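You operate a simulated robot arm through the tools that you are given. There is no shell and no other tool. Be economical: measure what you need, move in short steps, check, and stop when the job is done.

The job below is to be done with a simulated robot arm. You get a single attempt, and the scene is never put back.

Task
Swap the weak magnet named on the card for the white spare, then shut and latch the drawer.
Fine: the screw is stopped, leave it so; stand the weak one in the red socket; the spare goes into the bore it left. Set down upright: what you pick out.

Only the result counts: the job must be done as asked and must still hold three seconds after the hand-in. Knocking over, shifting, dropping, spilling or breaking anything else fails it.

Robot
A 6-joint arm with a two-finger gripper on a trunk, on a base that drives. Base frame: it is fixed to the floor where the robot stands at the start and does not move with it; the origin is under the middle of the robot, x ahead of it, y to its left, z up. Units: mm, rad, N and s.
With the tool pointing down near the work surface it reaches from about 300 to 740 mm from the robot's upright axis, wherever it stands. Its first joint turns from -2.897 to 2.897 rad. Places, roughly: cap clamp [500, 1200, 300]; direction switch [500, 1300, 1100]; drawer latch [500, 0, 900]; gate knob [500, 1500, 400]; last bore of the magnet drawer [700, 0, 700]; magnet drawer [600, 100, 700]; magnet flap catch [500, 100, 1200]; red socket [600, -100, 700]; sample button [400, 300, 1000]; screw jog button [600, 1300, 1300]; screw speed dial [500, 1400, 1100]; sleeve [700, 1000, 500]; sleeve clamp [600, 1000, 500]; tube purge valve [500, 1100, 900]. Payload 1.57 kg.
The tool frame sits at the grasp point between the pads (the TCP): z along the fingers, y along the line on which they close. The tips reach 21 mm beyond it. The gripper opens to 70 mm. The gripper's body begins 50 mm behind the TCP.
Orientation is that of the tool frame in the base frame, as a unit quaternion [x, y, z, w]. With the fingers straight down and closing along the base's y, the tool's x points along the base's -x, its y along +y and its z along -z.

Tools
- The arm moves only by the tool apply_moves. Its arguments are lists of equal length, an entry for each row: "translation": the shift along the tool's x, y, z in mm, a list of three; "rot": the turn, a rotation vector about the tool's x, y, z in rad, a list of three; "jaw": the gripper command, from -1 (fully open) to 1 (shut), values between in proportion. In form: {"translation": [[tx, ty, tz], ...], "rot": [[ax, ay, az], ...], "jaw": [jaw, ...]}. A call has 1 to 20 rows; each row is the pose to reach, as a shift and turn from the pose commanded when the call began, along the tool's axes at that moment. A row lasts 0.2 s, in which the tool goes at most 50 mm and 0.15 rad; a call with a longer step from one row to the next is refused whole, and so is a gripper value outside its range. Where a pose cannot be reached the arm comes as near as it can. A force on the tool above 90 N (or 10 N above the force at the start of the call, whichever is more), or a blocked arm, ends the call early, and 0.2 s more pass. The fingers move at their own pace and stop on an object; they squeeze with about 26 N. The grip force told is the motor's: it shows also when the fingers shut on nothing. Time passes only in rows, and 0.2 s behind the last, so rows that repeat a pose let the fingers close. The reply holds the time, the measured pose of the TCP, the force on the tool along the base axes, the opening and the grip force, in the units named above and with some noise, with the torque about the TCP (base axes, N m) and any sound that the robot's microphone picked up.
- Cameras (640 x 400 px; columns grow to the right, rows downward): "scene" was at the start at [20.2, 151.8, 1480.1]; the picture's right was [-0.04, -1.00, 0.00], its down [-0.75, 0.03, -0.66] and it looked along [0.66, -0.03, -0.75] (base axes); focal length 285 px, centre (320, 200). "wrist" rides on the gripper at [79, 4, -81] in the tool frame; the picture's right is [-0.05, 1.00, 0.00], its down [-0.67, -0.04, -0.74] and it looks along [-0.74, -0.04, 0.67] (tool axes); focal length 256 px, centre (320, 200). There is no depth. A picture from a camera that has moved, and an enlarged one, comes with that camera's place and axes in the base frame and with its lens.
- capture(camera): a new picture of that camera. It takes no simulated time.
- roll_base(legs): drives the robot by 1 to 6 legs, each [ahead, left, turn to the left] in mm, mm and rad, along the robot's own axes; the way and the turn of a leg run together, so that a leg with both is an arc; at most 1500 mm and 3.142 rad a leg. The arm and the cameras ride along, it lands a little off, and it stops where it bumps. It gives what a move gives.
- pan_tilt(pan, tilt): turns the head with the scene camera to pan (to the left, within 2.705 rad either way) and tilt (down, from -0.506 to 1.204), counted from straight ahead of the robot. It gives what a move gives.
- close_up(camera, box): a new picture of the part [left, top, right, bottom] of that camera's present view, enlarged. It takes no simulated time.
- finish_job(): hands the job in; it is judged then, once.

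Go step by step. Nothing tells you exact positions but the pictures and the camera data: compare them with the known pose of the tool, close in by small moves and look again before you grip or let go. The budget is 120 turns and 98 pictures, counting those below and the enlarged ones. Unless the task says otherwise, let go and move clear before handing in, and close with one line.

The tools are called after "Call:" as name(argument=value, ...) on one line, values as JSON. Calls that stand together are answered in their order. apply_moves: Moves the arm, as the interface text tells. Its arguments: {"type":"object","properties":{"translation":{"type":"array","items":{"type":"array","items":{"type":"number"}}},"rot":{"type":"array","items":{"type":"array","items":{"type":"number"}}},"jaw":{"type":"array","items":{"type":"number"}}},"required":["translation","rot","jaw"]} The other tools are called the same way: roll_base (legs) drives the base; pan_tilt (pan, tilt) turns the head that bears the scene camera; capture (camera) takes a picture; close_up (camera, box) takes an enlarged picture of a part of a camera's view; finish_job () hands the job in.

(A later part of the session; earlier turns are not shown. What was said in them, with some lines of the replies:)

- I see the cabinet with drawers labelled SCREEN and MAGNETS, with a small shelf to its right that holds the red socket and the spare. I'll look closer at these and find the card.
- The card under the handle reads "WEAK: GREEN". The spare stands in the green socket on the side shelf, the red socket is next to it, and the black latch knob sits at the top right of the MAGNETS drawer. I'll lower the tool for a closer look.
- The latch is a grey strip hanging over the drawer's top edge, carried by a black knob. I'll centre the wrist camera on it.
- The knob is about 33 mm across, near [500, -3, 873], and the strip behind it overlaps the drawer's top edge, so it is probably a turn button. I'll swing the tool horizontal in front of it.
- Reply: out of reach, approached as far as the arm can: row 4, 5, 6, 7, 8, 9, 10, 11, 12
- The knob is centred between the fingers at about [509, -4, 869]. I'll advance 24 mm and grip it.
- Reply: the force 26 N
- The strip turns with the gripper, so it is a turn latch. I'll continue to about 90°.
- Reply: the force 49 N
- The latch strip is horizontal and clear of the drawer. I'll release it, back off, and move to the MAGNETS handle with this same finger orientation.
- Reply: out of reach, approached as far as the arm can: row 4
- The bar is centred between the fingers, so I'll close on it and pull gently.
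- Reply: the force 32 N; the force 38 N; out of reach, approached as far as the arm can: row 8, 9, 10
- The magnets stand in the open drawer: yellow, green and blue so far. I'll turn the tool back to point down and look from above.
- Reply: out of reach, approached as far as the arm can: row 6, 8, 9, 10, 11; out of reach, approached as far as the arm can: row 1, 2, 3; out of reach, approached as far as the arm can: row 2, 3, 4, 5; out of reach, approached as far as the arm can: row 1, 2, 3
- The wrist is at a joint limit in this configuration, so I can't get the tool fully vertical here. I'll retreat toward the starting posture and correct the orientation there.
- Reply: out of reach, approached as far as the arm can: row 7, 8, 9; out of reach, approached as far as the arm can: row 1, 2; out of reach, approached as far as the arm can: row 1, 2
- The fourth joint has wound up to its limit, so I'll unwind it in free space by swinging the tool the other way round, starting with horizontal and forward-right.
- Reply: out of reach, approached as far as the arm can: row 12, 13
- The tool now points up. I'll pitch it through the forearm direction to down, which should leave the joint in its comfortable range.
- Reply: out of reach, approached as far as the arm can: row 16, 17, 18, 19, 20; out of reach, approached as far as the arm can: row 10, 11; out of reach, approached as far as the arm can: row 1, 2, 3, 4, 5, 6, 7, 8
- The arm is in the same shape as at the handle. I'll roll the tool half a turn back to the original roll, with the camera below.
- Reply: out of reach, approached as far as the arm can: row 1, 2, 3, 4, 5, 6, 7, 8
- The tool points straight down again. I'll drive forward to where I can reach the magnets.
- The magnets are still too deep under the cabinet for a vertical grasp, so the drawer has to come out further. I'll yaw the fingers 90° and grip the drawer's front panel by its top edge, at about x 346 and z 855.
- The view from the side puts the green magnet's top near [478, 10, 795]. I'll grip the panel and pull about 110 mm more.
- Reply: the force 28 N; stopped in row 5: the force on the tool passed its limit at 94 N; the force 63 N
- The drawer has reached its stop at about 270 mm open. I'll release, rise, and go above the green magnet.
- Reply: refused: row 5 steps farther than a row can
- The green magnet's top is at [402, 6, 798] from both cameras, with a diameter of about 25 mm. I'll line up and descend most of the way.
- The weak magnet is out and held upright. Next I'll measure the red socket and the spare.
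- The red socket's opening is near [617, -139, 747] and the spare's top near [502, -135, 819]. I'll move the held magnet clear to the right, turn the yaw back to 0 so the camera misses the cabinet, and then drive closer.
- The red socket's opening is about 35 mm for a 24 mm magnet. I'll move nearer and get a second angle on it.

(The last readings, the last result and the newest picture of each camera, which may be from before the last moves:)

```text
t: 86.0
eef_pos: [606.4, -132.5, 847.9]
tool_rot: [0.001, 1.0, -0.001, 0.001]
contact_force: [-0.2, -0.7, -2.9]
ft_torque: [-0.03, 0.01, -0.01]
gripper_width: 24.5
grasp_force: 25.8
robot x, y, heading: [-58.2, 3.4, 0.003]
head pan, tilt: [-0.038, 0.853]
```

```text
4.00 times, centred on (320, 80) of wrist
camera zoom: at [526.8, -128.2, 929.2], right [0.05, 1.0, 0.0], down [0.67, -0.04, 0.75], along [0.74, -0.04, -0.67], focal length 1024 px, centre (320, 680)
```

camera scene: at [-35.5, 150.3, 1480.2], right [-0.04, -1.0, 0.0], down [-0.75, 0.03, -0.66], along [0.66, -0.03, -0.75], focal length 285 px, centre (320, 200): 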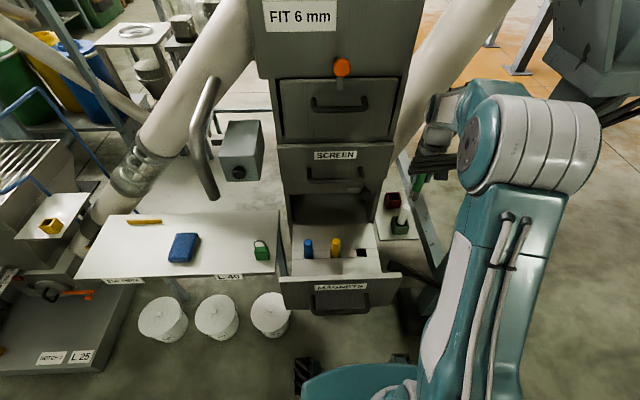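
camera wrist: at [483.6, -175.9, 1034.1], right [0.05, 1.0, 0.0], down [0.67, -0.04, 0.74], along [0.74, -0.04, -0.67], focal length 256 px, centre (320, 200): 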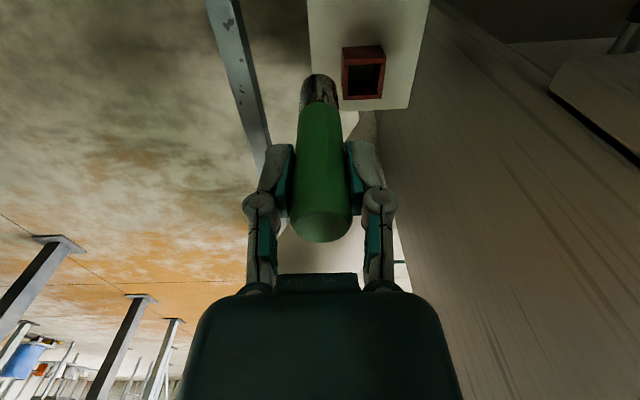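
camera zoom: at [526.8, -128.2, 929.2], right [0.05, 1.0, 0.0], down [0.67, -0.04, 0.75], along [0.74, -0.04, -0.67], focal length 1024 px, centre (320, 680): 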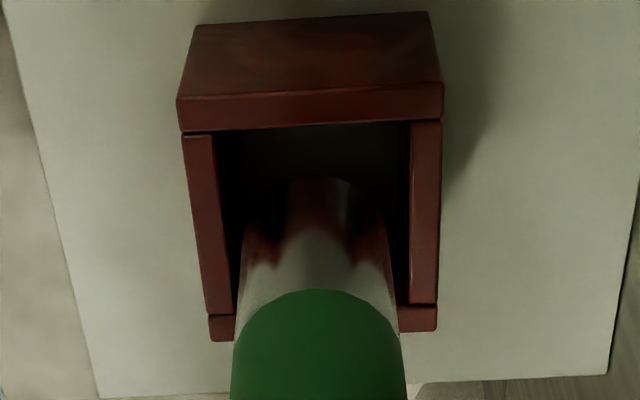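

The two views agree to within about 2 mm, so I'll nudge +1.5 mm in y and lower into the socket in small steps.

Call:
apply_moves(translation=[[0, 1.5, 5], [0, 1.5, 10], [0, 1.5, 15], [0, 1.5, 20], [0, 1.5, 25]], rot=[[0, 0, 0], [0, 0, 0], [0, 0, 0], [0, 0, 0], [0, 0, 0]], jaw=[1, 1, 1, 1, 1])

Call:
close_up(camera="scene", box=[375, 160, 425, 215])

```text
t: 87.2
eef_pos: [607.7, -131.0, 826.7]
tool_rot: [0.001, 1.0, -0.002, 0.004]
contact_force: [5.5, -0.9, 23.0]
ft_torque: [-0.03, -0.13, 0.04]
gripper_width: 24.6
grasp_force: 26.3
robot x, y, heading: [-55.9, 2.1, -0.0]
head pan, tilt: [-0.038, 0.853]
```

```text
7.27 times, centred on (400, 188) of scene
camera zoom: at [-36.6, 150.6, 1480.3], right [-0.04, -1.0, 0.0], down [-0.75, 0.03, -0.66], along [0.66, -0.03, -0.75], focal length 2072 px, centre (-262, 291)
```

zoom: 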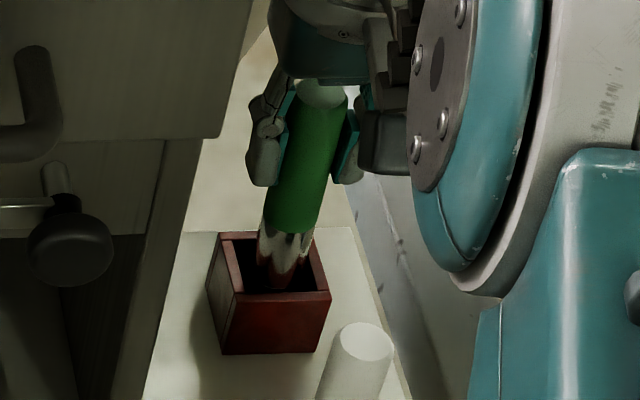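

The contact torque suggests it is touching the rim's near (−x) edge. I'll lift slightly, shift +4 mm in x, and try again.

Call:
apply_moves(translation=[[0, 0, -8], [-4, 0, -8], [-4, 0, -3], [-4, 0, 3], [-4, 0, 8]], rot=[[0, 0, 0], [0, 0, 0], [0, 0, 0], [0, 0, 0], [0, 0, 0]], jaw=[1, 1, 1, 1, 1])

Call:
close_up(camera="wrist", box=[270, 30, 370, 130])

```text
t: 88.4
eef_pos: [610.7, -131.7, 815.4]
tool_rot: [0.001, 1.0, -0.001, -0.001]
contact_force: [-0.4, 0.2, -1.9]
ft_torque: [-0.05, -0.05, 0.01]
gripper_width: 24.7
grasp_force: 25.9
robot x, y, heading: [-54.3, -1.1, -0.002]
head pan, tilt: [-0.038, 0.853]
```

```text
4.00 times, centred on (320, 80) of wrist
camera zoom: at [530.0, -128.0, 896.8], right [0.05, 1.0, 0.0], down [0.67, -0.04, 0.74], along [0.74, -0.04, -0.67], focal length 1024 px, centre (320, 680)
```

zoom: 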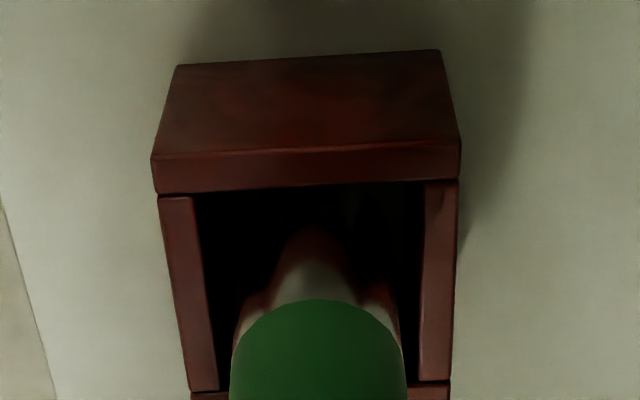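

It is in now with no contact force. I'll keep lowering until the floor is felt.

Call:
apply_moves(translation=[[0, 0, 4], [0, 0, 8], [0, 0, 12]], rot=[[0, 0, 0], [0, 0, 0], [0, 0, 0]], jaw=[1, 1, 1])

```text
t: 89.2
eef_pos: [609.1, -130.7, 804.4]
tool_rot: [0.001, 1.0, -0.001, 0.0]
contact_force: [0.0, 0.4, -3.6]
ft_torque: [-0.01, 0.0, -0.02]
gripper_width: 24.4
grasp_force: 26.0
robot x, y, heading: [-53.5, 1.8, -0.002]
head pan, tilt: [-0.038, 0.853]
```

Call:
apply_moves(translation=[[0, 0, 4], [0, 0, 8]], rot=[[0, 0, 0], [0, 0, 0]], jaw=[1, 1])

```text
t: 89.8
eef_pos: [609.8, -130.6, 797.7]
tool_rot: [0.001, 1.0, 0.0, 0.0]
contact_force: [-0.8, 0.8, -2.8]
ft_torque: [0.01, 0.01, -0.01]
gripper_width: 24.4
grasp_force: 25.7
robot x, y, heading: [-54.9, 1.3, -0.002]
head pan, tilt: [-0.038, 0.853]
```

Call:
apply_moves(translation=[[0, 0, 4], [0, 0, 8]], rot=[[0, 0, 0], [0, 0, 0]], jaw=[1, 1])

```text
t: 90.4
eef_pos: [610.8, -131.2, 789.7]
tool_rot: [0.001, 1.0, -0.001, 0.0]
contact_force: [0.1, -0.3, -2.9]
ft_torque: [0.02, 0.01, -0.03]
gripper_width: 24.4
grasp_force: 25.7
robot x, y, heading: [-54.5, 2.4, -0.002]
head pan, tilt: [-0.038, 0.853]
```

Call:
apply_moves(translation=[[0, 0, 3], [0, 0, 6], [0, 0, 9]], rot=[[0, 0, 0], [0, 0, 0], [0, 0, 0]], jaw=[1, 1, 1])

Call:
close_up(camera="scene", box=[375, 160, 425, 215])

```text
t: 91.2
eef_pos: [611.2, -131.3, 780.5]
tool_rot: [0.001, 1.0, -0.001, 0.003]
contact_force: [0.2, -2.1, 20.8]
ft_torque: [-0.02, -0.19, 0.04]
gripper_width: 24.8
grasp_force: 25.9
robot x, y, heading: [-59.5, 1.9, -0.001]
head pan, tilt: [-0.038, 0.853]
```

```text
7.27 times, centred on (400, 188) of scene
camera zoom: at [-37.0, 150.6, 1480.3], right [-0.04, -1.0, 0.0], down [-0.75, 0.03, -0.66], along [0.66, -0.03, -0.75], focal length 2072 px, centre (-262, 291)
```

zoom: 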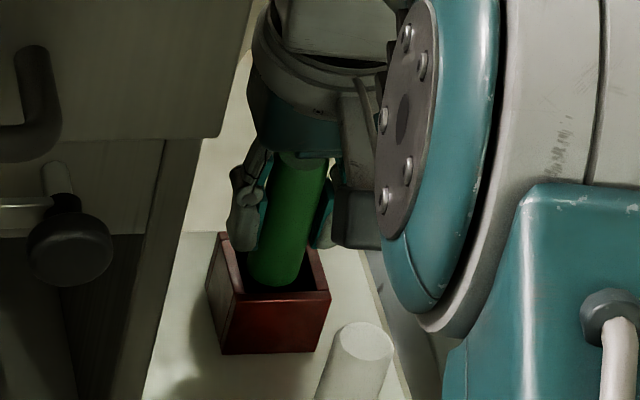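

The magnet is seated, since the floor was felt at the predicted height. I'll release and rise straight up.

Call:
apply_moves(translation=[[0, 0, -1], [0, 0, -1], [0, 0, -1], [0, 0, -30], [0, 0, -70], [0, 0, -110], [0, 0, -150]], rot=[[0, 0, 0], [0, 0, 0], [0, 0, 0], [0, 0, 0], [0, 0, 0], [0, 0, 0], [0, 0, 0]], jaw=[0.2, -0.3, -0.5, -0.5, -0.5, -0.5, -0.5])

Call:
close_up(camera="scene", box=[365, 160, 435, 245])

Call:
capture(camera="wrist")

```text
t: 92.8
eef_pos: [606.9, -129.9, 926.5]
tool_rot: [0.001, 1.0, -0.001, 0.0]
contact_force: [-0.5, 0.2, 0.4]
ft_torque: [-0.01, 0.02, 0.0]
gripper_width: 52.8
grasp_force: 0.1
robot x, y, heading: [-56.0, -0.3, 0.002]
head pan, tilt: [-0.038, 0.853]
```

```text
4.71 times, centred on (400, 202) of scene
camera zoom: at [-35.1, 150.4, 1480.2], right [-0.04, -1.0, 0.0], down [-0.75, 0.03, -0.66], along [0.66, -0.03, -0.75], focal length 1341 px, centre (-56, 188)
```

zoom: 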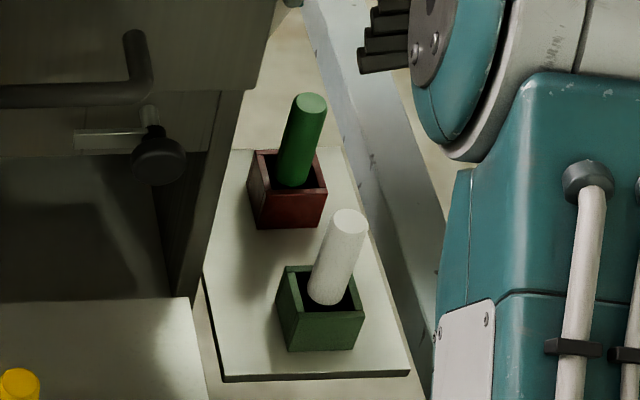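

```text
23 pictures are left
camera wrist: at [527.0, -126.5, 1008.3], right [0.05, 1.0, 0.0], down [0.67, -0.04, 0.74], along [0.74, -0.04, -0.67], focal length 256 px, centre (320, 200)
```

wrist: 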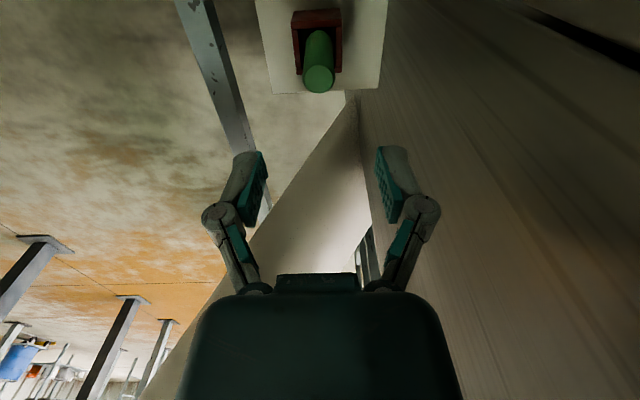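

The green magnet stands upright in the red socket. I'll go above the spare at about [506, -133].

Call:
apply_moves(translation=[[34, -1, 0], [68, -2, 0], [101, -3, 0], [101, -3, 35], [101, -3, 65], [101, -3, 65]], rot=[[0, 0, 0], [0, 0, 0], [0, 0, 0], [0, 0, 0], [0, 0, 0], [0, 0, 0]], jaw=[-0.6, -0.8, -1, -1, -1, -1])

Call:
capture(camera="wrist")

```text
t: 94.2
eef_pos: [509.2, -132.9, 863.7]
tool_rot: [0.0, 1.0, -0.001, 0.001]
contact_force: [-0.2, 0.4, -0.5]
ft_torque: [-0.01, -0.01, 0.01]
gripper_width: 70.1
grasp_force: 0.1
robot x, y, heading: [-59.1, 0.9, -0.006]
head pan, tilt: [-0.038, 0.853]
```

```text
22 pictures are left
camera wrist: at [429.8, -129.0, 944.6], right [0.05, 1.0, 0.0], down [0.67, -0.04, 0.75], along [0.74, -0.04, -0.67], focal length 256 px, centre (320, 200)
```

wrist: 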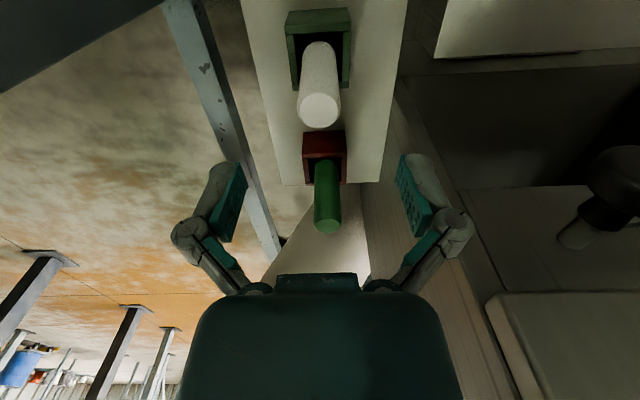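

Call:
apply_moves(translation=[[2, -0.5, 30], [2, -0.5, 60], [2, -0.5, 82], [2, -0.5, 82], [2, -0.5, 82], [2, -0.5, 82], [2, -0.5, 82]], rot=[[0, 0, 0], [0, 0, 0], [0, 0, 0], [0, 0, 0], [0, 0, 0], [0, 0, 0], [0, 0, 0]], jaw=[-1, -1, -1, -0.3, 0.3, 1, 1])

Call:
capture(camera="wrist")

```text
t: 95.8
eef_pos: [507.2, -133.4, 781.0]
tool_rot: [0.001, 1.0, -0.001, 0.0]
contact_force: [0.6, 0.7, 2.0]
ft_torque: [-0.03, 0.01, 0.01]
gripper_width: 24.6
grasp_force: 26.6
robot x, y, heading: [-58.3, -1.0, 0.002]
head pan, tilt: [-0.038, 0.853]
```

```text
21 pictures are left
camera wrist: at [427.5, -129.6, 861.6], right [0.05, 1.0, 0.0], down [0.67, -0.04, 0.75], along [0.74, -0.04, -0.67], focal length 256 px, centre (320, 200)
```

wrist: 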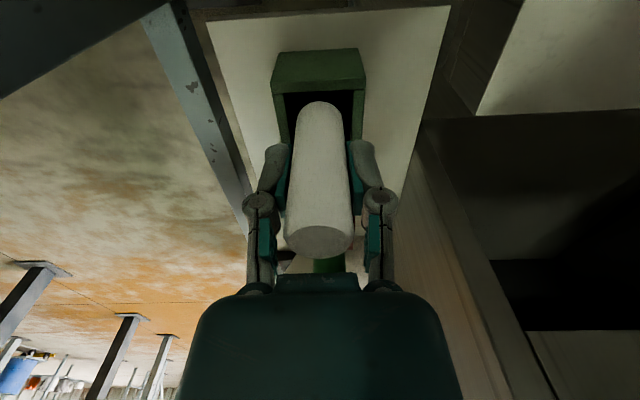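

The spare is gripped. I'll lift it, carry it to the empty bore, and hold above for a check.

Call:
apply_moves(translation=[[0, 0, -15], [0, 0, -50], [0, 0, -90], [0, 0, -130], [0, 0, -170], [21, 28, -170], [42, 56, -170], [63, 84, -170], [84, 112, -170], [104, 141, -170], [104, 141, -150], [104, 141, -125]], rot=[[0, 0, 0], [0, 0, 0], [0, 0, 0], [0, 0, 0], [0, 0, 0], [0, 0, 0], [0, 0, 0], [0, 0, 0], [0, 0, 0], [0, 0, 0], [0, 0, 0], [0, 0, 0]], jaw=[1, 1, 1, 1, 1, 1, 1, 1, 1, 1, 1, 1])

Call:
capture(camera="scene")

Call:
capture(camera="wrist")

```text
t: 98.4
eef_pos: [403.6, 8.5, 907.3]
tool_rot: [0.001, 1.0, -0.001, 0.001]
contact_force: [0.2, -0.2, -3.9]
ft_torque: [-0.02, -0.01, 0.03]
gripper_width: 24.2
grasp_force: 26.3
robot x, y, heading: [-58.4, -0.4, -0.005]
head pan, tilt: [-0.038, 0.853]
```

```text
20 pictures are left
camera scene: at [-35.9, 150.8, 1480.2], right [-0.04, -1.0, 0.0], down [-0.75, 0.03, -0.66], along [0.66, -0.03, -0.75], focal length 285 px, centre (320, 200)
```

scene: 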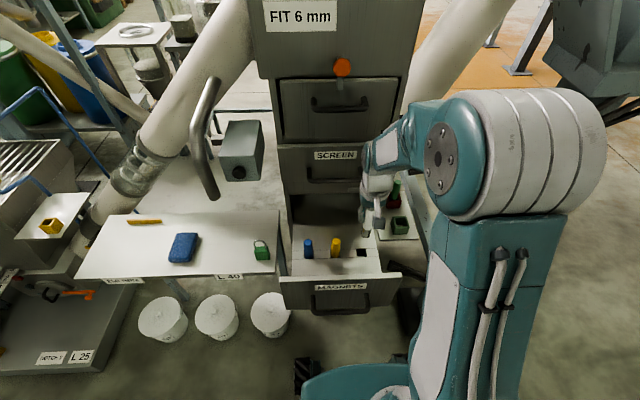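

```text
19 pictures are left
camera wrist: at [323.6, 11.6, 987.7], right [0.05, 1.0, 0.0], down [0.67, -0.03, 0.75], along [0.74, -0.04, -0.67], focal length 256 px, centre (320, 200)
```

wrist: 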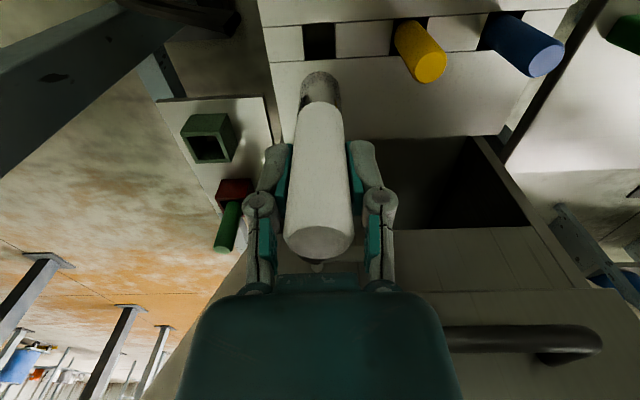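

Call:
apply_moves(translation=[[0, 0, 40], [0, 0, 78], [0, 0, 78]], rot=[[0, 0, 0], [0, 0, 0], [0, 0, 0]], jaw=[1, 1, 1])

Call:
close_up(camera="scene", box=[325, 200, 395, 275])

Call:
close_up(camera="wrist", box=[270, 20, 370, 120])

```text
t: 99.2
eef_pos: [403.2, 6.2, 827.9]
tool_rot: [0.001, 1.0, -0.001, 0.0]
contact_force: [-0.6, 0.5, -3.0]
ft_torque: [-0.01, -0.04, -0.02]
gripper_width: 24.4
grasp_force: 26.1
robot x, y, heading: [-60.7, 1.4, -0.006]
head pan, tilt: [-0.038, 0.853]
```

```text
5.33 times, centred on (360, 238) of scene
camera zoom: at [-35.6, 151.0, 1480.1], right [-0.04, -1.0, 0.0], down [-0.75, 0.03, -0.66], along [0.66, -0.03, -0.75], focal length 1520 px, centre (107, 0)
```

zoom: 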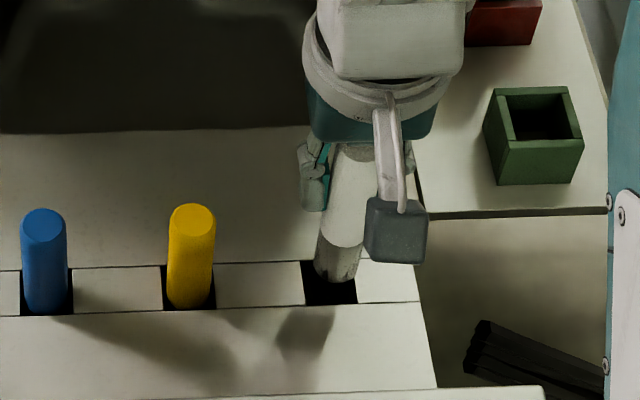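

```text
4.00 times, centred on (320, 70) of wrist
camera zoom: at [323.9, 10.0, 908.4], right [0.05, 1.0, 0.0], down [0.67, -0.03, 0.75], along [0.74, -0.04, -0.67], focal length 1024 px, centre (320, 720)
```

zoom: 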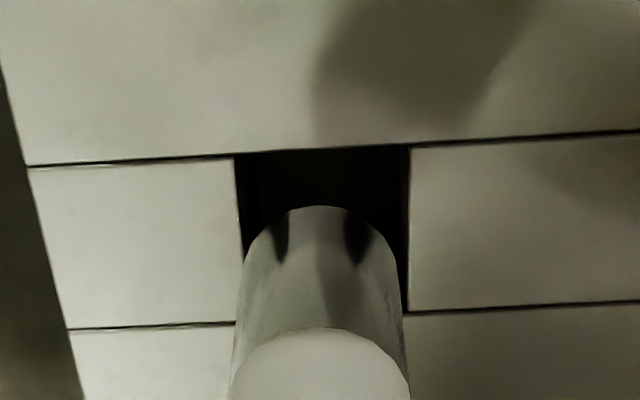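

The spare is nearly aligned, so I'll shift +1 mm in y and lower in small steps.

Call:
apply_moves(translation=[[0.5, 1, 4], [0.5, 1, 8], [0.5, 1, 12], [0.5, 1, 16], [0.5, 1, 20]], rot=[[0, 0, 0], [0, 0, 0], [0, 0, 0], [0, 0, 0], [0, 0, 0]], jaw=[1, 1, 1, 1, 1])

```text
t: 100.4
eef_pos: [402.0, 9.8, 809.7]
tool_rot: [0.002, 1.0, -0.001, 0.0]
contact_force: [-0.2, 0.1, -3.3]
ft_torque: [0.0, 0.01, 0.0]
gripper_width: 24.5
grasp_force: 25.9
robot x, y, heading: [-57.8, 1.7, -0.005]
head pan, tilt: [-0.038, 0.853]
```

Call:
apply_moves(translation=[[0, 0, 4], [0, 0, 8], [0, 0, 12], [0, 0, 16]], rot=[[0, 0, 0], [0, 0, 0], [0, 0, 0], [0, 0, 0]], jaw=[1, 1, 1, 1])

Call:
close_up(camera="scene", box=[325, 200, 395, 275])

```text
t: 101.4
eef_pos: [403.4, 7.1, 794.0]
tool_rot: [0.001, 1.0, 0.0, 0.001]
contact_force: [4.7, 0.8, 22.4]
ft_torque: [0.0, 0.04, -0.03]
gripper_width: 24.8
grasp_force: 25.8
robot x, y, heading: [-63.0, -2.2, -0.001]
head pan, tilt: [-0.038, 0.853]
```

```text
5.33 times, centred on (360, 238) of scene
camera zoom: at [-36.9, 151.1, 1480.3], right [-0.04, -1.0, 0.0], down [-0.75, 0.03, -0.66], along [0.66, -0.03, -0.75], focal length 1520 px, centre (107, 0)
```

zoom: 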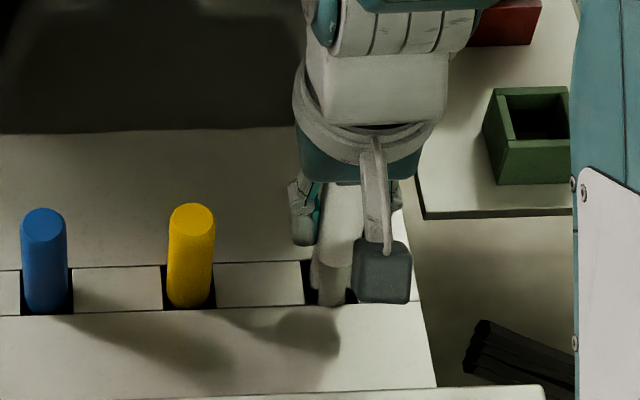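

It touches the near edge of the bore again. I'll lift, shift +3.5 mm in x, and retry.

Call:
apply_moves(translation=[[0, 0, -8], [-3.5, 0.5, -8], [-3.5, 0.5, -4], [-3.5, 0.5, 0], [-3.5, 0.5, 4]], rot=[[0, 0, 0], [0, 0, 0], [0, 0, 0], [0, 0, 0], [0, 0, 0]], jaw=[1, 1, 1, 1, 1])

```text
t: 102.6
eef_pos: [408.4, 8.1, 789.3]
tool_rot: [0.0, 1.0, -0.001, 0.003]
contact_force: [3.5, 0.2, 21.4]
ft_torque: [0.0, 0.28, 0.01]
gripper_width: 24.6
grasp_force: 25.6
robot x, y, heading: [-60.1, -2.7, 0.0]
head pan, tilt: [-0.038, 0.853]
```

Call:
close_up(camera="scene", box=[335, 220, 385, 270])

Call:
close_up(camera="wrist", box=[270, 20, 370, 120])

```text
8.00 times, centred on (360, 245) of scene
camera zoom: at [-36.8, 151.0, 1480.3], right [-0.04, -1.0, 0.0], down [-0.75, 0.03, -0.66], along [0.66, -0.03, -0.75], focal length 2280 px, centre (0, -160)
```

zoom: 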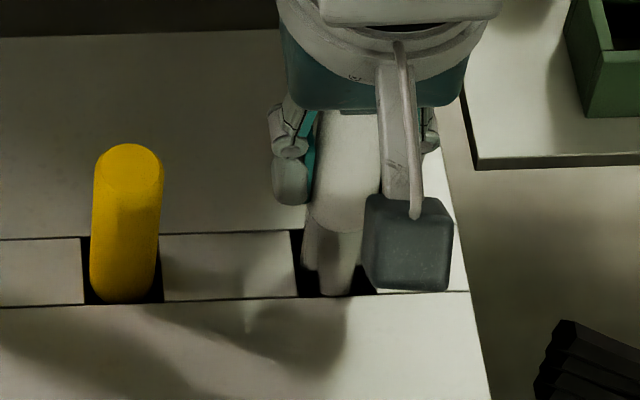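

```text
4.00 times, centred on (320, 70) of wrist
camera zoom: at [327.8, 11.8, 870.3], right [0.05, 1.0, 0.0], down [0.66, -0.03, 0.75], along [0.75, -0.04, -0.66], focal length 1024 px, centre (320, 720)
```

zoom: 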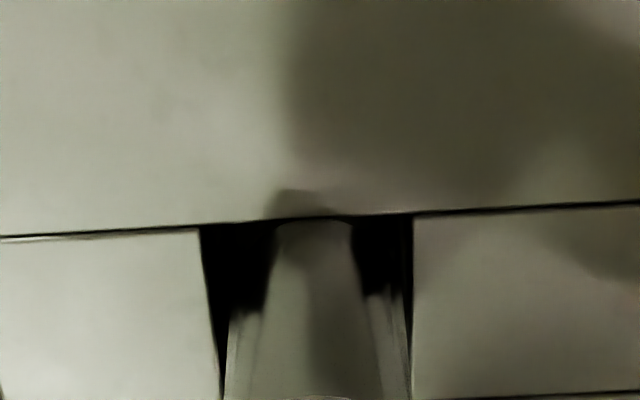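

The spare is resting right on the near rim of the bore, so I'll lift, shift another 3 mm in +x, and lower carefully.

Call:
apply_moves(translation=[[0, 0, -6], [-3, 0, -6], [-3, 0, -2], [-3, 0, 2], [-3, 0, 4]], rot=[[0, 0, 0], [0, 0, 0], [0, 0, 0], [0, 0, 0], [0, 0, 0]], jaw=[1, 1, 1, 1, 1])

```text
t: 103.8
eef_pos: [410.1, 8.5, 788.5]
tool_rot: [0.001, 1.0, 0.0, 0.005]
contact_force: [0.6, 2.9, 60.6]
ft_torque: [0.19, 1.27, -0.04]
gripper_width: 24.5
grasp_force: 25.9
robot x, y, heading: [-57.7, -2.4, -0.0]
head pan, tilt: [-0.038, 0.853]
```

Call:
apply_moves(translation=[[0, 0, -8], [-3.5, 0, -8], [-3.5, 0, -4], [-3.5, 0, -1]], rot=[[0, 0, 0], [0, 0, 0], [0, 0, 0], [0, 0, 0]], jaw=[1, 1, 1, 1])

```text
t: 104.8
eef_pos: [411.7, 8.6, 784.9]
tool_rot: [0.0, 1.0, -0.001, 0.0]
contact_force: [0.1, -0.5, -3.1]
ft_torque: [-0.06, -0.01, 0.03]
gripper_width: 24.4
grasp_force: 26.1
robot x, y, heading: [-55.5, 0.5, 0.002]
head pan, tilt: [-0.038, 0.853]
```

It has entered the bore, so I'll continue down to the floor.

Call:
apply_moves(translation=[[0, 0, 4], [0, 0, 8]], rot=[[0, 0, 0], [0, 0, 0]], jaw=[1, 1])

```text
t: 105.4
eef_pos: [411.9, 8.7, 779.0]
tool_rot: [0.001, 1.0, -0.001, 0.0]
contact_force: [-0.1, 0.2, -2.9]
ft_torque: [0.04, 0.0, 0.03]
gripper_width: 24.4
grasp_force: 26.5
robot x, y, heading: [-57.8, 3.3, -0.001]
head pan, tilt: [-0.038, 0.853]
```

Call:
apply_moves(translation=[[0, 0, 4], [0, 0, 8], [0, 0, 12]], rot=[[0, 0, 0], [0, 0, 0], [0, 0, 0]], jaw=[1, 1, 1])

Call:
close_up(camera="scene", box=[290, 190, 400, 290])

```text
t: 106.2
eef_pos: [412.1, 7.9, 765.9]
tool_rot: [0.001, 1.0, -0.001, 0.0]
contact_force: [-3.5, -0.2, -2.2]
ft_torque: [0.01, 0.14, -0.01]
gripper_width: 24.3
grasp_force: 26.5
robot x, y, heading: [-58.3, 2.8, 0.0]
head pan, tilt: [-0.038, 0.853]
```

```text
4.00 times, centred on (345, 240) of scene
camera zoom: at [-35.7, 151.1, 1480.1], right [-0.04, -1.0, 0.0], down [-0.75, 0.03, -0.66], along [0.66, -0.03, -0.75], focal length 1140 px, centre (220, 40)
```

zoom: 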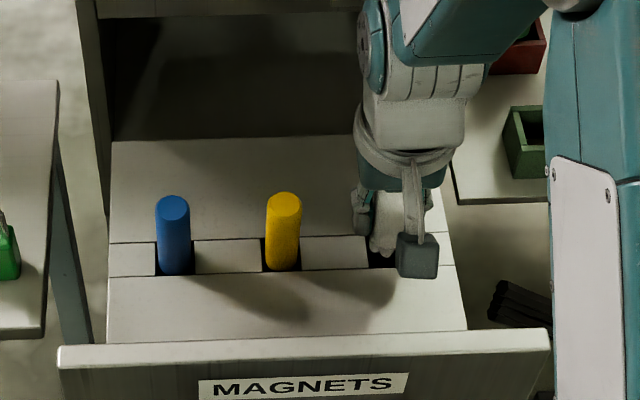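

Call:
apply_moves(translation=[[1, 0, 3], [1, 0, 6]], rot=[[0, 0, 0], [0, 0, 0]], jaw=[1, 1])

```text
t: 106.8
eef_pos: [414.0, 8.9, 761.2]
tool_rot: [0.001, 1.0, 0.0, 0.003]
contact_force: [-0.4, 2.0, 19.3]
ft_torque: [0.04, -0.49, 0.01]
gripper_width: 24.5
grasp_force: 26.0
robot x, y, heading: [-56.6, 0.7, -0.001]
head pan, tilt: [-0.038, 0.853]
```

Floor contact was felt, so I'll release and rise to check the seating.

Call:
apply_moves(translation=[[0, 0, -1], [0, 0, -1], [0, 0, -1], [0, 0, -30], [0, 0, -70], [0, 0, -110], [0, 0, -150], [0, 0, -170]], rot=[[0, 0, 0], [0, 0, 0], [0, 0, 0], [0, 0, 0], [0, 0, 0], [0, 0, 0], [0, 0, 0], [0, 0, 0]], jaw=[0.3, -0.2, -0.4, -0.4, -0.4, -0.4, -0.4, -0.4])

Call:
close_up(camera="scene", box=[290, 180, 420, 290])

```text
t: 108.6
eef_pos: [410.3, 9.6, 930.0]
tool_rot: [0.001, 1.0, -0.001, -0.001]
contact_force: [0.3, -0.6, -0.2]
ft_torque: [0.01, 0.01, 0.0]
gripper_width: 48.8
grasp_force: 0.1
robot x, y, heading: [-58.7, -2.1, -0.005]
head pan, tilt: [-0.038, 0.853]
```

```text
3.64 times, centred on (355, 235) of scene
camera zoom: at [-36.1, 151.0, 1480.2], right [-0.04, -1.0, 0.0], down [-0.75, 0.03, -0.66], along [0.66, -0.03, -0.75], focal length 1036 px, centre (193, 73)
```

zoom: 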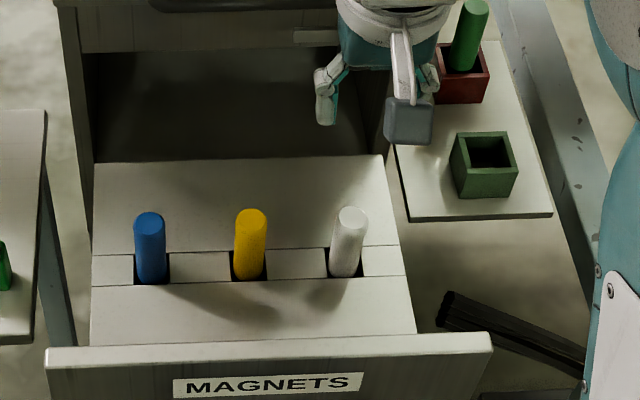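

The white spare sits level with the others and the green magnet stands in the red socket. Next I'll back off and set the tool horizontal to push the drawer shut.

Call:
roll_base(legs=[[-200, 0, 0]])

Call:
apply_moves(translation=[[40, -3, 0], [80, -6, 3], [105, -8, 5], [105, -8, 5]], rot=[[0, 0, 0], [0, 0, 0], [0, 0, 0], [0, 0, 0]], jaw=[0, 0.5, 1, 1])

Call:
apply_moves(translation=[[-5, 0, 0], [-10, 0, 5], [-15, 0, 10], [-20, 0, 15], [-25, 0, 20], [-30, 0, 25], [-35, 0, 30], [-40, 0, 35], [-40, 0, 40], [-40, 0, 45], [-40, 0, 50], [-40, 0, 52]], rot=[[0, -0.14, 0], [0, -0.28, 0], [0, -0.42, 0], [0, -0.56, 0], [0, -0.7, 0], [0, -0.84, 0], [0, -0.98, 0], [0, -1.12, 0], [0, -1.26, 0], [0, -1.4, 0], [0, -1.54, 0], [0, -1.571, 0]], jaw=[1, 1, 1, 1, 1, 1, 1, 1, 1, 1, 1, 1])

```text
t: 110.2
eef_pos: [206.2, 10.8, 930.4]
tool_rot: [-0.002, 1.0, -0.001, 0.0]
contact_force: [0.7, 0.9, -0.4]
ft_torque: [0.0, -0.01, 0.02]
gripper_width: 48.9
grasp_force: 0.1
robot x, y, heading: [-263.0, 0.1, -0.001]
head pan, tilt: [-0.038, 0.853]
```

```text
t: 111.2
eef_pos: [103.3, 1.4, 925.5]
tool_rot: [-0.002, 1.0, 0.0, 0.0]
contact_force: [-0.1, 0.0, -0.4]
ft_torque: [-0.02, 0.03, 0.0]
gripper_width: 0.0
grasp_force: 25.9
robot x, y, heading: [-263.1, -0.9, 0.004]
head pan, tilt: [-0.038, 0.853]
```

```text
t: 113.8
eef_pos: [171.8, 6.4, 840.6]
tool_rot: [-0.003, 0.706, 0.0, 0.708]
contact_force: [-1.0, 0.6, -0.8]
ft_torque: [-0.01, 0.03, 0.01]
gripper_width: 0.0
grasp_force: 25.8
out of reach, approached as far as the arm can: row 4, 5, 6, 7, 8, 9, 10, 11, 12
robot x, y, heading: [-267.6, 1.8, 0.002]
head pan, tilt: [-0.038, 0.853]
```

Call:
apply_moves(translation=[[3, 8, 0], [6, 16, 0], [9, 24, 0], [12, 32, 0], [15, 40, 0], [18, 48, 0], [21, 56, 0], [24, 64, 0], [27, 72, 0], [29, 78, 0], [29, 83, 0]], rot=[[0, 0, 0.145], [0, 0, 0.29], [0, 0, 0.435], [0, 0, 0.58], [0, 0, 0.725], [0, 0, 0.87], [0, 0, 1.015], [0, 0, 1.16], [0, 0, 1.305], [0, 0, 1.45], [0, 0, 1.571]], jaw=[1, 1, 1, 1, 1, 1, 1, 1, 1, 1, 1])

Call:
capture(camera="wrist")

```text
t: 116.2
eef_pos: [172.7, 87.2, 816.3]
tool_rot: [0.499, 0.5, 0.501, 0.5]
contact_force: [0.1, -0.2, -0.3]
ft_torque: [-0.02, 0.0, 0.0]
gripper_width: 0.0
grasp_force: 26.1
robot x, y, heading: [-260.6, 2.4, 0.004]
head pan, tilt: [-0.038, 0.853]
```

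```text
11 pictures are left
camera wrist: at [90.5, 165.2, 819.9], right [0.0, -0.05, 1.0], down [-0.74, -0.67, -0.04], along [0.67, -0.74, -0.04], focal length 256 px, centre (320, 200)
```

wrist: 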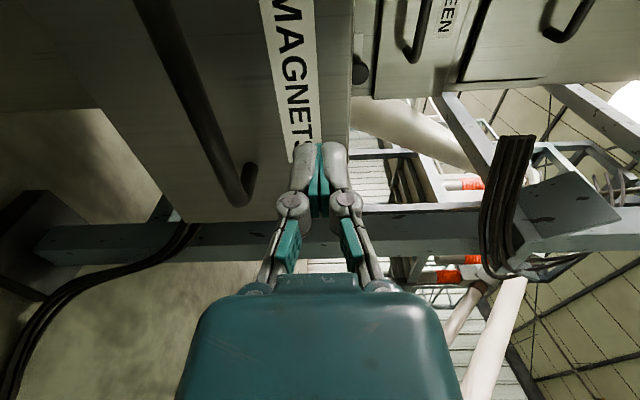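

The fingertips line up with the panel just above the handle, so I'll push the drawer in steadily.

Call:
apply_moves(translation=[[0, -10, 25], [0, -10, 50], [0, -10, 66], [0, -10, 80], [0, -10, 95], [0, -10, 110], [0, -10, 125], [0, -10, 140], [0, -10, 155], [0, -10, 170], [0, -10, 185], [0, -10, 200], [0, -10, 215]], rot=[[0, 0, 0], [0, 0, 0], [0, 0, 0], [0, 0, 0], [0, 0, 0], [0, 0, 0], [0, 0, 0], [0, 0, 0], [0, 0, 0], [0, 0, 0], [0, 0, 0], [0, 0, 0], [0, 0, 0]], jaw=[1, 1, 1, 1, 1, 1, 1, 1, 1, 1, 1, 1, 1])

Call:
capture(camera="scene")

```text
t: 119.0
eef_pos: [389.1, 88.6, 803.9]
tool_rot: [0.498, 0.502, 0.5, 0.5]
contact_force: [-1.3, 1.0, 0.1]
ft_torque: [0.0, -0.01, -0.02]
gripper_width: 5.9
grasp_force: 28.7
robot x, y, heading: [-260.0, 4.0, 0.003]
head pan, tilt: [-0.038, 0.853]
```

```text
10 pictures are left
camera scene: at [-241.6, 151.7, 1480.1], right [-0.04, -1.0, 0.0], down [-0.75, 0.03, -0.66], along [0.66, -0.02, -0.75], focal length 285 px, centre (320, 200)
```

scene: 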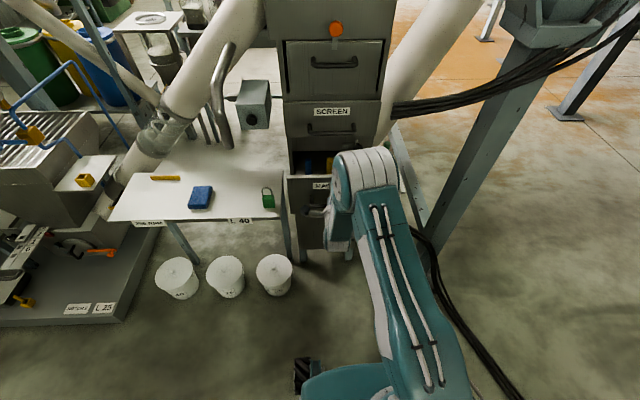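

Call:
apply_moves(translation=[[0, 0, -30], [0, 0, -60], [0, 0, -90], [0, 0, -120], [0, 0, -150], [0, 0, -185]], rot=[[0, 0, 0], [0, 0, 0], [0, 0, 0], [0, 0, 0], [0, 0, 0], [0, 0, 0]], jaw=[1, 1, 1, 1, 1, 1])

Call:
roll_base(legs=[[165, 0, 0]])

Call:
apply_moves(translation=[[0, 0, 15], [0, 0, 30], [0, 0, 45], [0, 0, 60], [0, 0, 75], [0, 0, 90], [0, 0, 105], [0, 0, 118], [0, 0, 126], [0, 0, 134], [0, 0, 140]], rot=[[0, 0, 0], [0, 0, 0], [0, 0, 0], [0, 0, 0], [0, 0, 0], [0, 0, 0], [0, 0, 0], [0, 0, 0], [0, 0, 0], [0, 0, 0], [0, 0, 0]], jaw=[1, 1, 1, 1, 1, 1, 1, 1, 1, 1, 1])

Call:
capture(camera="wrist")

```text
t: 120.4
eef_pos: [201.2, 86.1, 806.3]
tool_rot: [0.499, 0.501, 0.5, 0.499]
contact_force: [-0.7, 0.2, -0.3]
ft_torque: [0.02, 0.02, -0.01]
gripper_width: 0.0
grasp_force: 28.0
robot x, y, heading: [-259.3, 1.7, 0.005]
head pan, tilt: [-0.038, 0.853]
```

```text
t: 121.9
eef_pos: [369.4, 84.7, 807.0]
tool_rot: [0.499, 0.501, 0.5, 0.5]
contact_force: [0.1, -0.1, -0.6]
ft_torque: [0.01, 0.0, -0.01]
gripper_width: 0.0
grasp_force: 28.6
robot x, y, heading: [-99.6, -1.1, 0.005]
head pan, tilt: [-0.038, 0.853]
```

```text
t: 124.3
eef_pos: [509.5, 86.0, 807.4]
tool_rot: [0.499, 0.5, 0.5, 0.501]
contact_force: [-0.6, -0.3, 0.0]
ft_torque: [-0.05, -0.01, 0.0]
gripper_width: 0.0
grasp_force: 28.8
robot x, y, heading: [-99.6, -2.3, -0.0]
head pan, tilt: [-0.038, 0.853]
```

```text
9 pictures are left
camera wrist: at [428.0, 163.5, 810.8], right [0.0, -0.05, 1.0], down [-0.74, -0.67, -0.04], along [0.67, -0.74, -0.04], focal length 256 px, centre (320, 200)
```

wrist: 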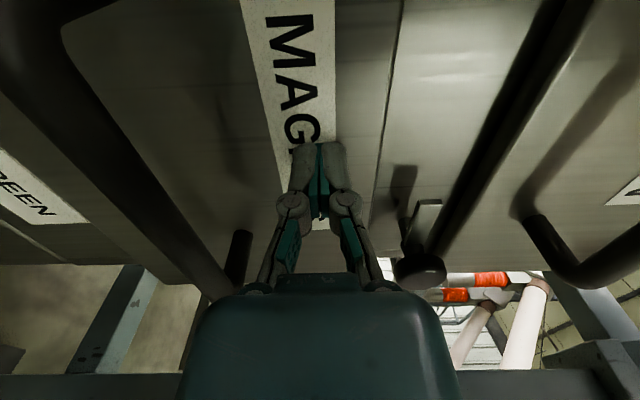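

Call:
apply_moves(translation=[[0, 0, 4], [0, 0, 8], [0, 0, 12], [0, 0, 16], [0, 0, 20], [0, 0, 24]], rot=[[0, 0, 0], [0, 0, 0], [0, 0, 0], [0, 0, 0], [0, 0, 0], [0, 0, 0]], jaw=[1, 1, 1, 1, 1, 1])

Call:
capture(camera="wrist")

```text
t: 125.2
eef_pos: [514.7, 84.5, 807.7]
tool_rot: [0.498, 0.501, 0.5, 0.501]
contact_force: [-33.8, -1.1, 19.1]
ft_torque: [-0.04, -0.37, -0.1]
gripper_width: 6.0
grasp_force: 28.4
robot x, y, heading: [-99.2, -0.2, 0.003]
head pan, tilt: [-0.038, 0.853]
stopped in row 4: the force on the tool passed its limit at 96 N (the readings are from after the stop); the commanded pose is now the measured one
```

```text
8 pictures are left
camera wrist: at [433.0, 163.7, 810.8], right [0.0, -0.05, 1.0], down [-0.74, -0.67, -0.03], along [0.67, -0.74, -0.04], focal length 256 px, centre (320, 200)
```

wrist: 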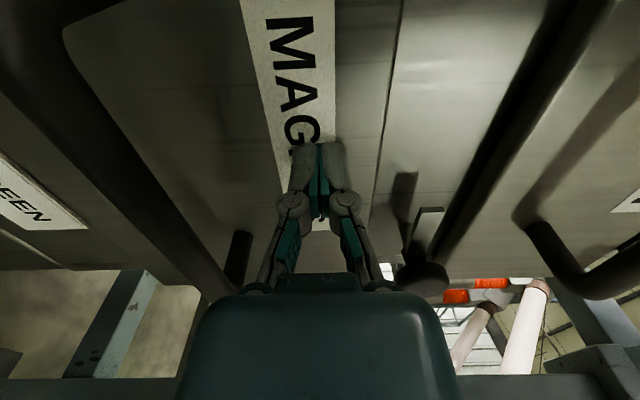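

The drawer is shut against its stop. I'll back off, open the fingers, and line up with the latch knob at about [510, -3, 870].

Call:
apply_moves(translation=[[0, 0, -30], [0, 0, -65], [-30, 20, -65], [-60, 42, -65], [-88, 62, -65], [-88, 62, -65]], rot=[[0, 0, 0], [0, 0, 0], [0, 0, 0], [0, 0, 0], [0, 0, 0], [0, 0, 0]], jaw=[1, 1, 0.5, -0.3, -1, -1])

Call:
capture(camera="wrist")

```text
t: 126.6
eef_pos: [451.2, -4.4, 868.8]
tool_rot: [0.5, 0.502, 0.499, 0.499]
contact_force: [-0.5, -0.4, 0.0]
ft_torque: [0.0, -0.02, 0.01]
gripper_width: 69.6
grasp_force: 0.1
robot x, y, heading: [-103.6, 0.5, -0.0]
head pan, tilt: [-0.038, 0.853]
```

```text
7 pictures are left
camera wrist: at [370.2, 74.3, 872.2], right [0.0, -0.05, 1.0], down [-0.74, -0.67, -0.03], along [0.67, -0.74, -0.04], focal length 256 px, centre (320, 200)
```

wrist: 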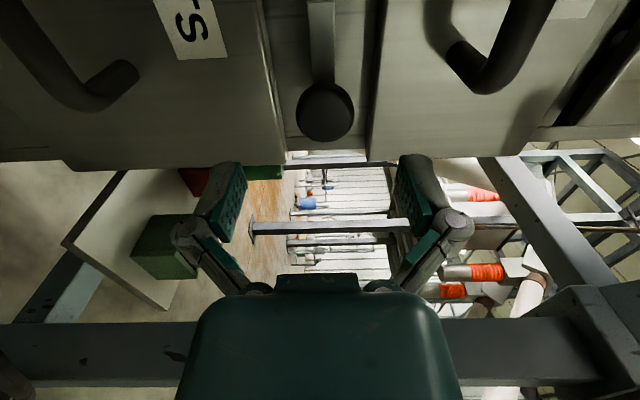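

Call:
apply_moves(translation=[[1, 2, 25], [1, 2, 53], [1, 2, 53], [1, 2, 53], [1, 2, 53], [1, 2, 53]], rot=[[0, 0, 0], [0, 0, 0], [0, 0, 0], [0, 0, 0], [0, 0, 0], [0, 0, 0]], jaw=[-1, -1, -0.3, 0.4, 1, 1])

```text
t: 128.0
eef_pos: [508.0, -3.5, 870.5]
tool_rot: [0.497, 0.501, 0.501, 0.501]
contact_force: [-1.5, 0.6, 17.7]
ft_torque: [0.03, -0.19, -0.03]
gripper_width: 33.1
grasp_force: 32.0
robot x, y, heading: [-96.7, -0.3, -0.002]
head pan, tilt: [-0.038, 0.853]
```

The knob is gripped, so I'll turn it back 90° to bring the strip down over the drawer.

Call:
apply_moves(translation=[[0, 0, 0], [0, 0, 0], [0, 0, 0], [0, 0, 0], [0, 0, 0], [0, 0, 0], [0, 0, 0], [0, 0, 0], [0, 0, 0], [0, 0, 0], [0, 0, 0], [0, 0, 0]], rot=[[0, 0, -0.14], [0, 0, -0.28], [0, 0, -0.42], [0, 0, -0.56], [0, 0, -0.7], [0, 0, -0.84], [0, 0, -0.98], [0, 0, -1.12], [0, 0, -1.26], [0, 0, -1.4], [0, 0, -1.52], [0, 0, -1.571]], jaw=[1, 1, 1, 1, 1, 1, 1, 1, 1, 1, 1, 1])

Call:
capture(camera="wrist")

```text
t: 130.6
eef_pos: [507.8, -3.8, 870.1]
tool_rot: [-0.002, 0.708, 0.0, 0.707]
contact_force: [29.8, -9.2, 14.2]
ft_torque: [0.18, -0.26, 0.1]
gripper_width: 33.4
grasp_force: 31.8
robot x, y, heading: [-97.9, 0.5, -0.0]
head pan, tilt: [-0.038, 0.853]
```

```text
6 pictures are left
camera wrist: at [425.9, -0.1, 790.9], right [0.0, 1.0, 0.05], down [-0.74, -0.04, 0.67], along [0.67, -0.03, 0.74], focal length 256 px, centre (320, 200)
```

wrist: 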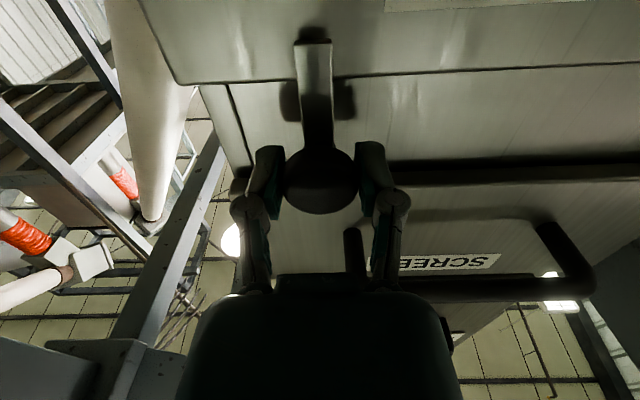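

The latch looks just as it did at the start, with the strip over the drawer edge. I'll release it and back away.

Call:
apply_moves(translation=[[0, 0, 0], [0, 0, 0], [0, 0, 0], [0, 0, -30], [0, 0, -60]], rot=[[0, 0, 0], [0, 0, 0], [0, 0, 0], [0, 0, 0], [0, 0, 0]], jaw=[-0.3, -0.9, -1, -1, -1])

Call:
roll_base(legs=[[-200, 0, 0]])

Call:
capture(camera="wrist")

Call:
close_up(camera="scene", box=[270, 90, 430, 270])

```text
t: 131.8
eef_pos: [445.4, -1.3, 870.2]
tool_rot: [-0.002, 0.709, 0.0, 0.706]
contact_force: [0.6, 0.7, 0.0]
ft_torque: [-0.01, 0.01, -0.02]
gripper_width: 70.0
grasp_force: 0.0
robot x, y, heading: [-101.9, -0.1, 0.004]
head pan, tilt: [-0.038, 0.853]
```

```text
t: 133.4
eef_pos: [238.9, -3.7, 869.5]
tool_rot: [-0.001, 0.708, -0.001, 0.706]
contact_force: [-0.9, 0.5, -0.6]
ft_torque: [0.02, 0.02, -0.01]
gripper_width: 70.0
grasp_force: 0.1
robot x, y, heading: [-301.3, -2.8, -0.004]
head pan, tilt: [-0.038, 0.853]
```

```text
5 pictures are left
camera wrist: at [158.2, 0.1, 790.2], right [0.0, 1.0, 0.05], down [-0.74, -0.03, 0.67], along [0.67, -0.04, 0.74], focal length 256 px, centre (320, 200)
```

wrist: 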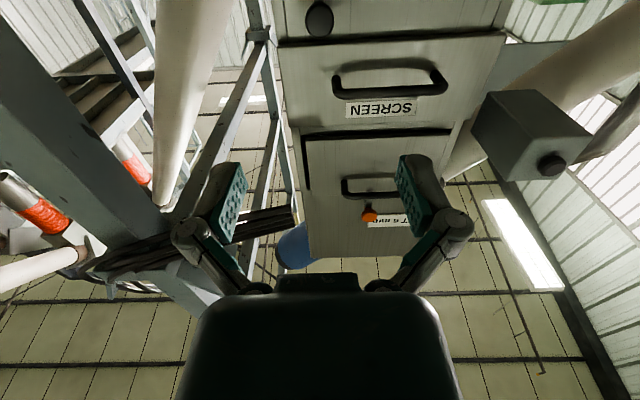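

```text
2.22 times, centred on (350, 180) of scene
camera zoom: at [-282.3, 151.4, 1480.2], right [-0.04, -1.0, 0.0], down [-0.75, 0.03, -0.66], along [0.66, -0.03, -0.75], focal length 633 px, centre (253, 244)
```

zoom: 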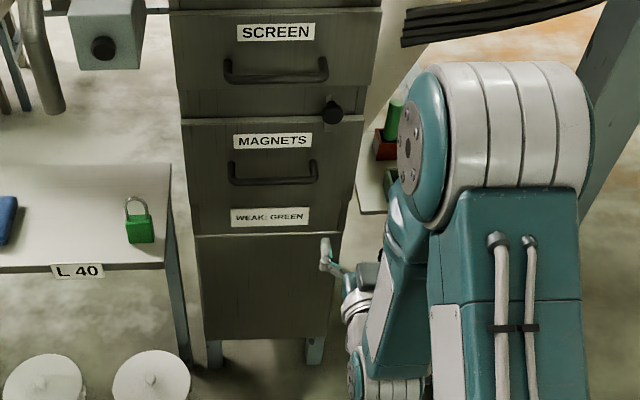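

The drawer is shut with the latch strip down, the green magnet stands upright in the red socket, and the arm is clear. I'm handing in.

Call:
finish_job()

```text
The job is handed in.
```

The weak green magnet stands upright in the red socket, the white spare is in the bore it left, and the drawer is shut and latched. I left the screw alone.
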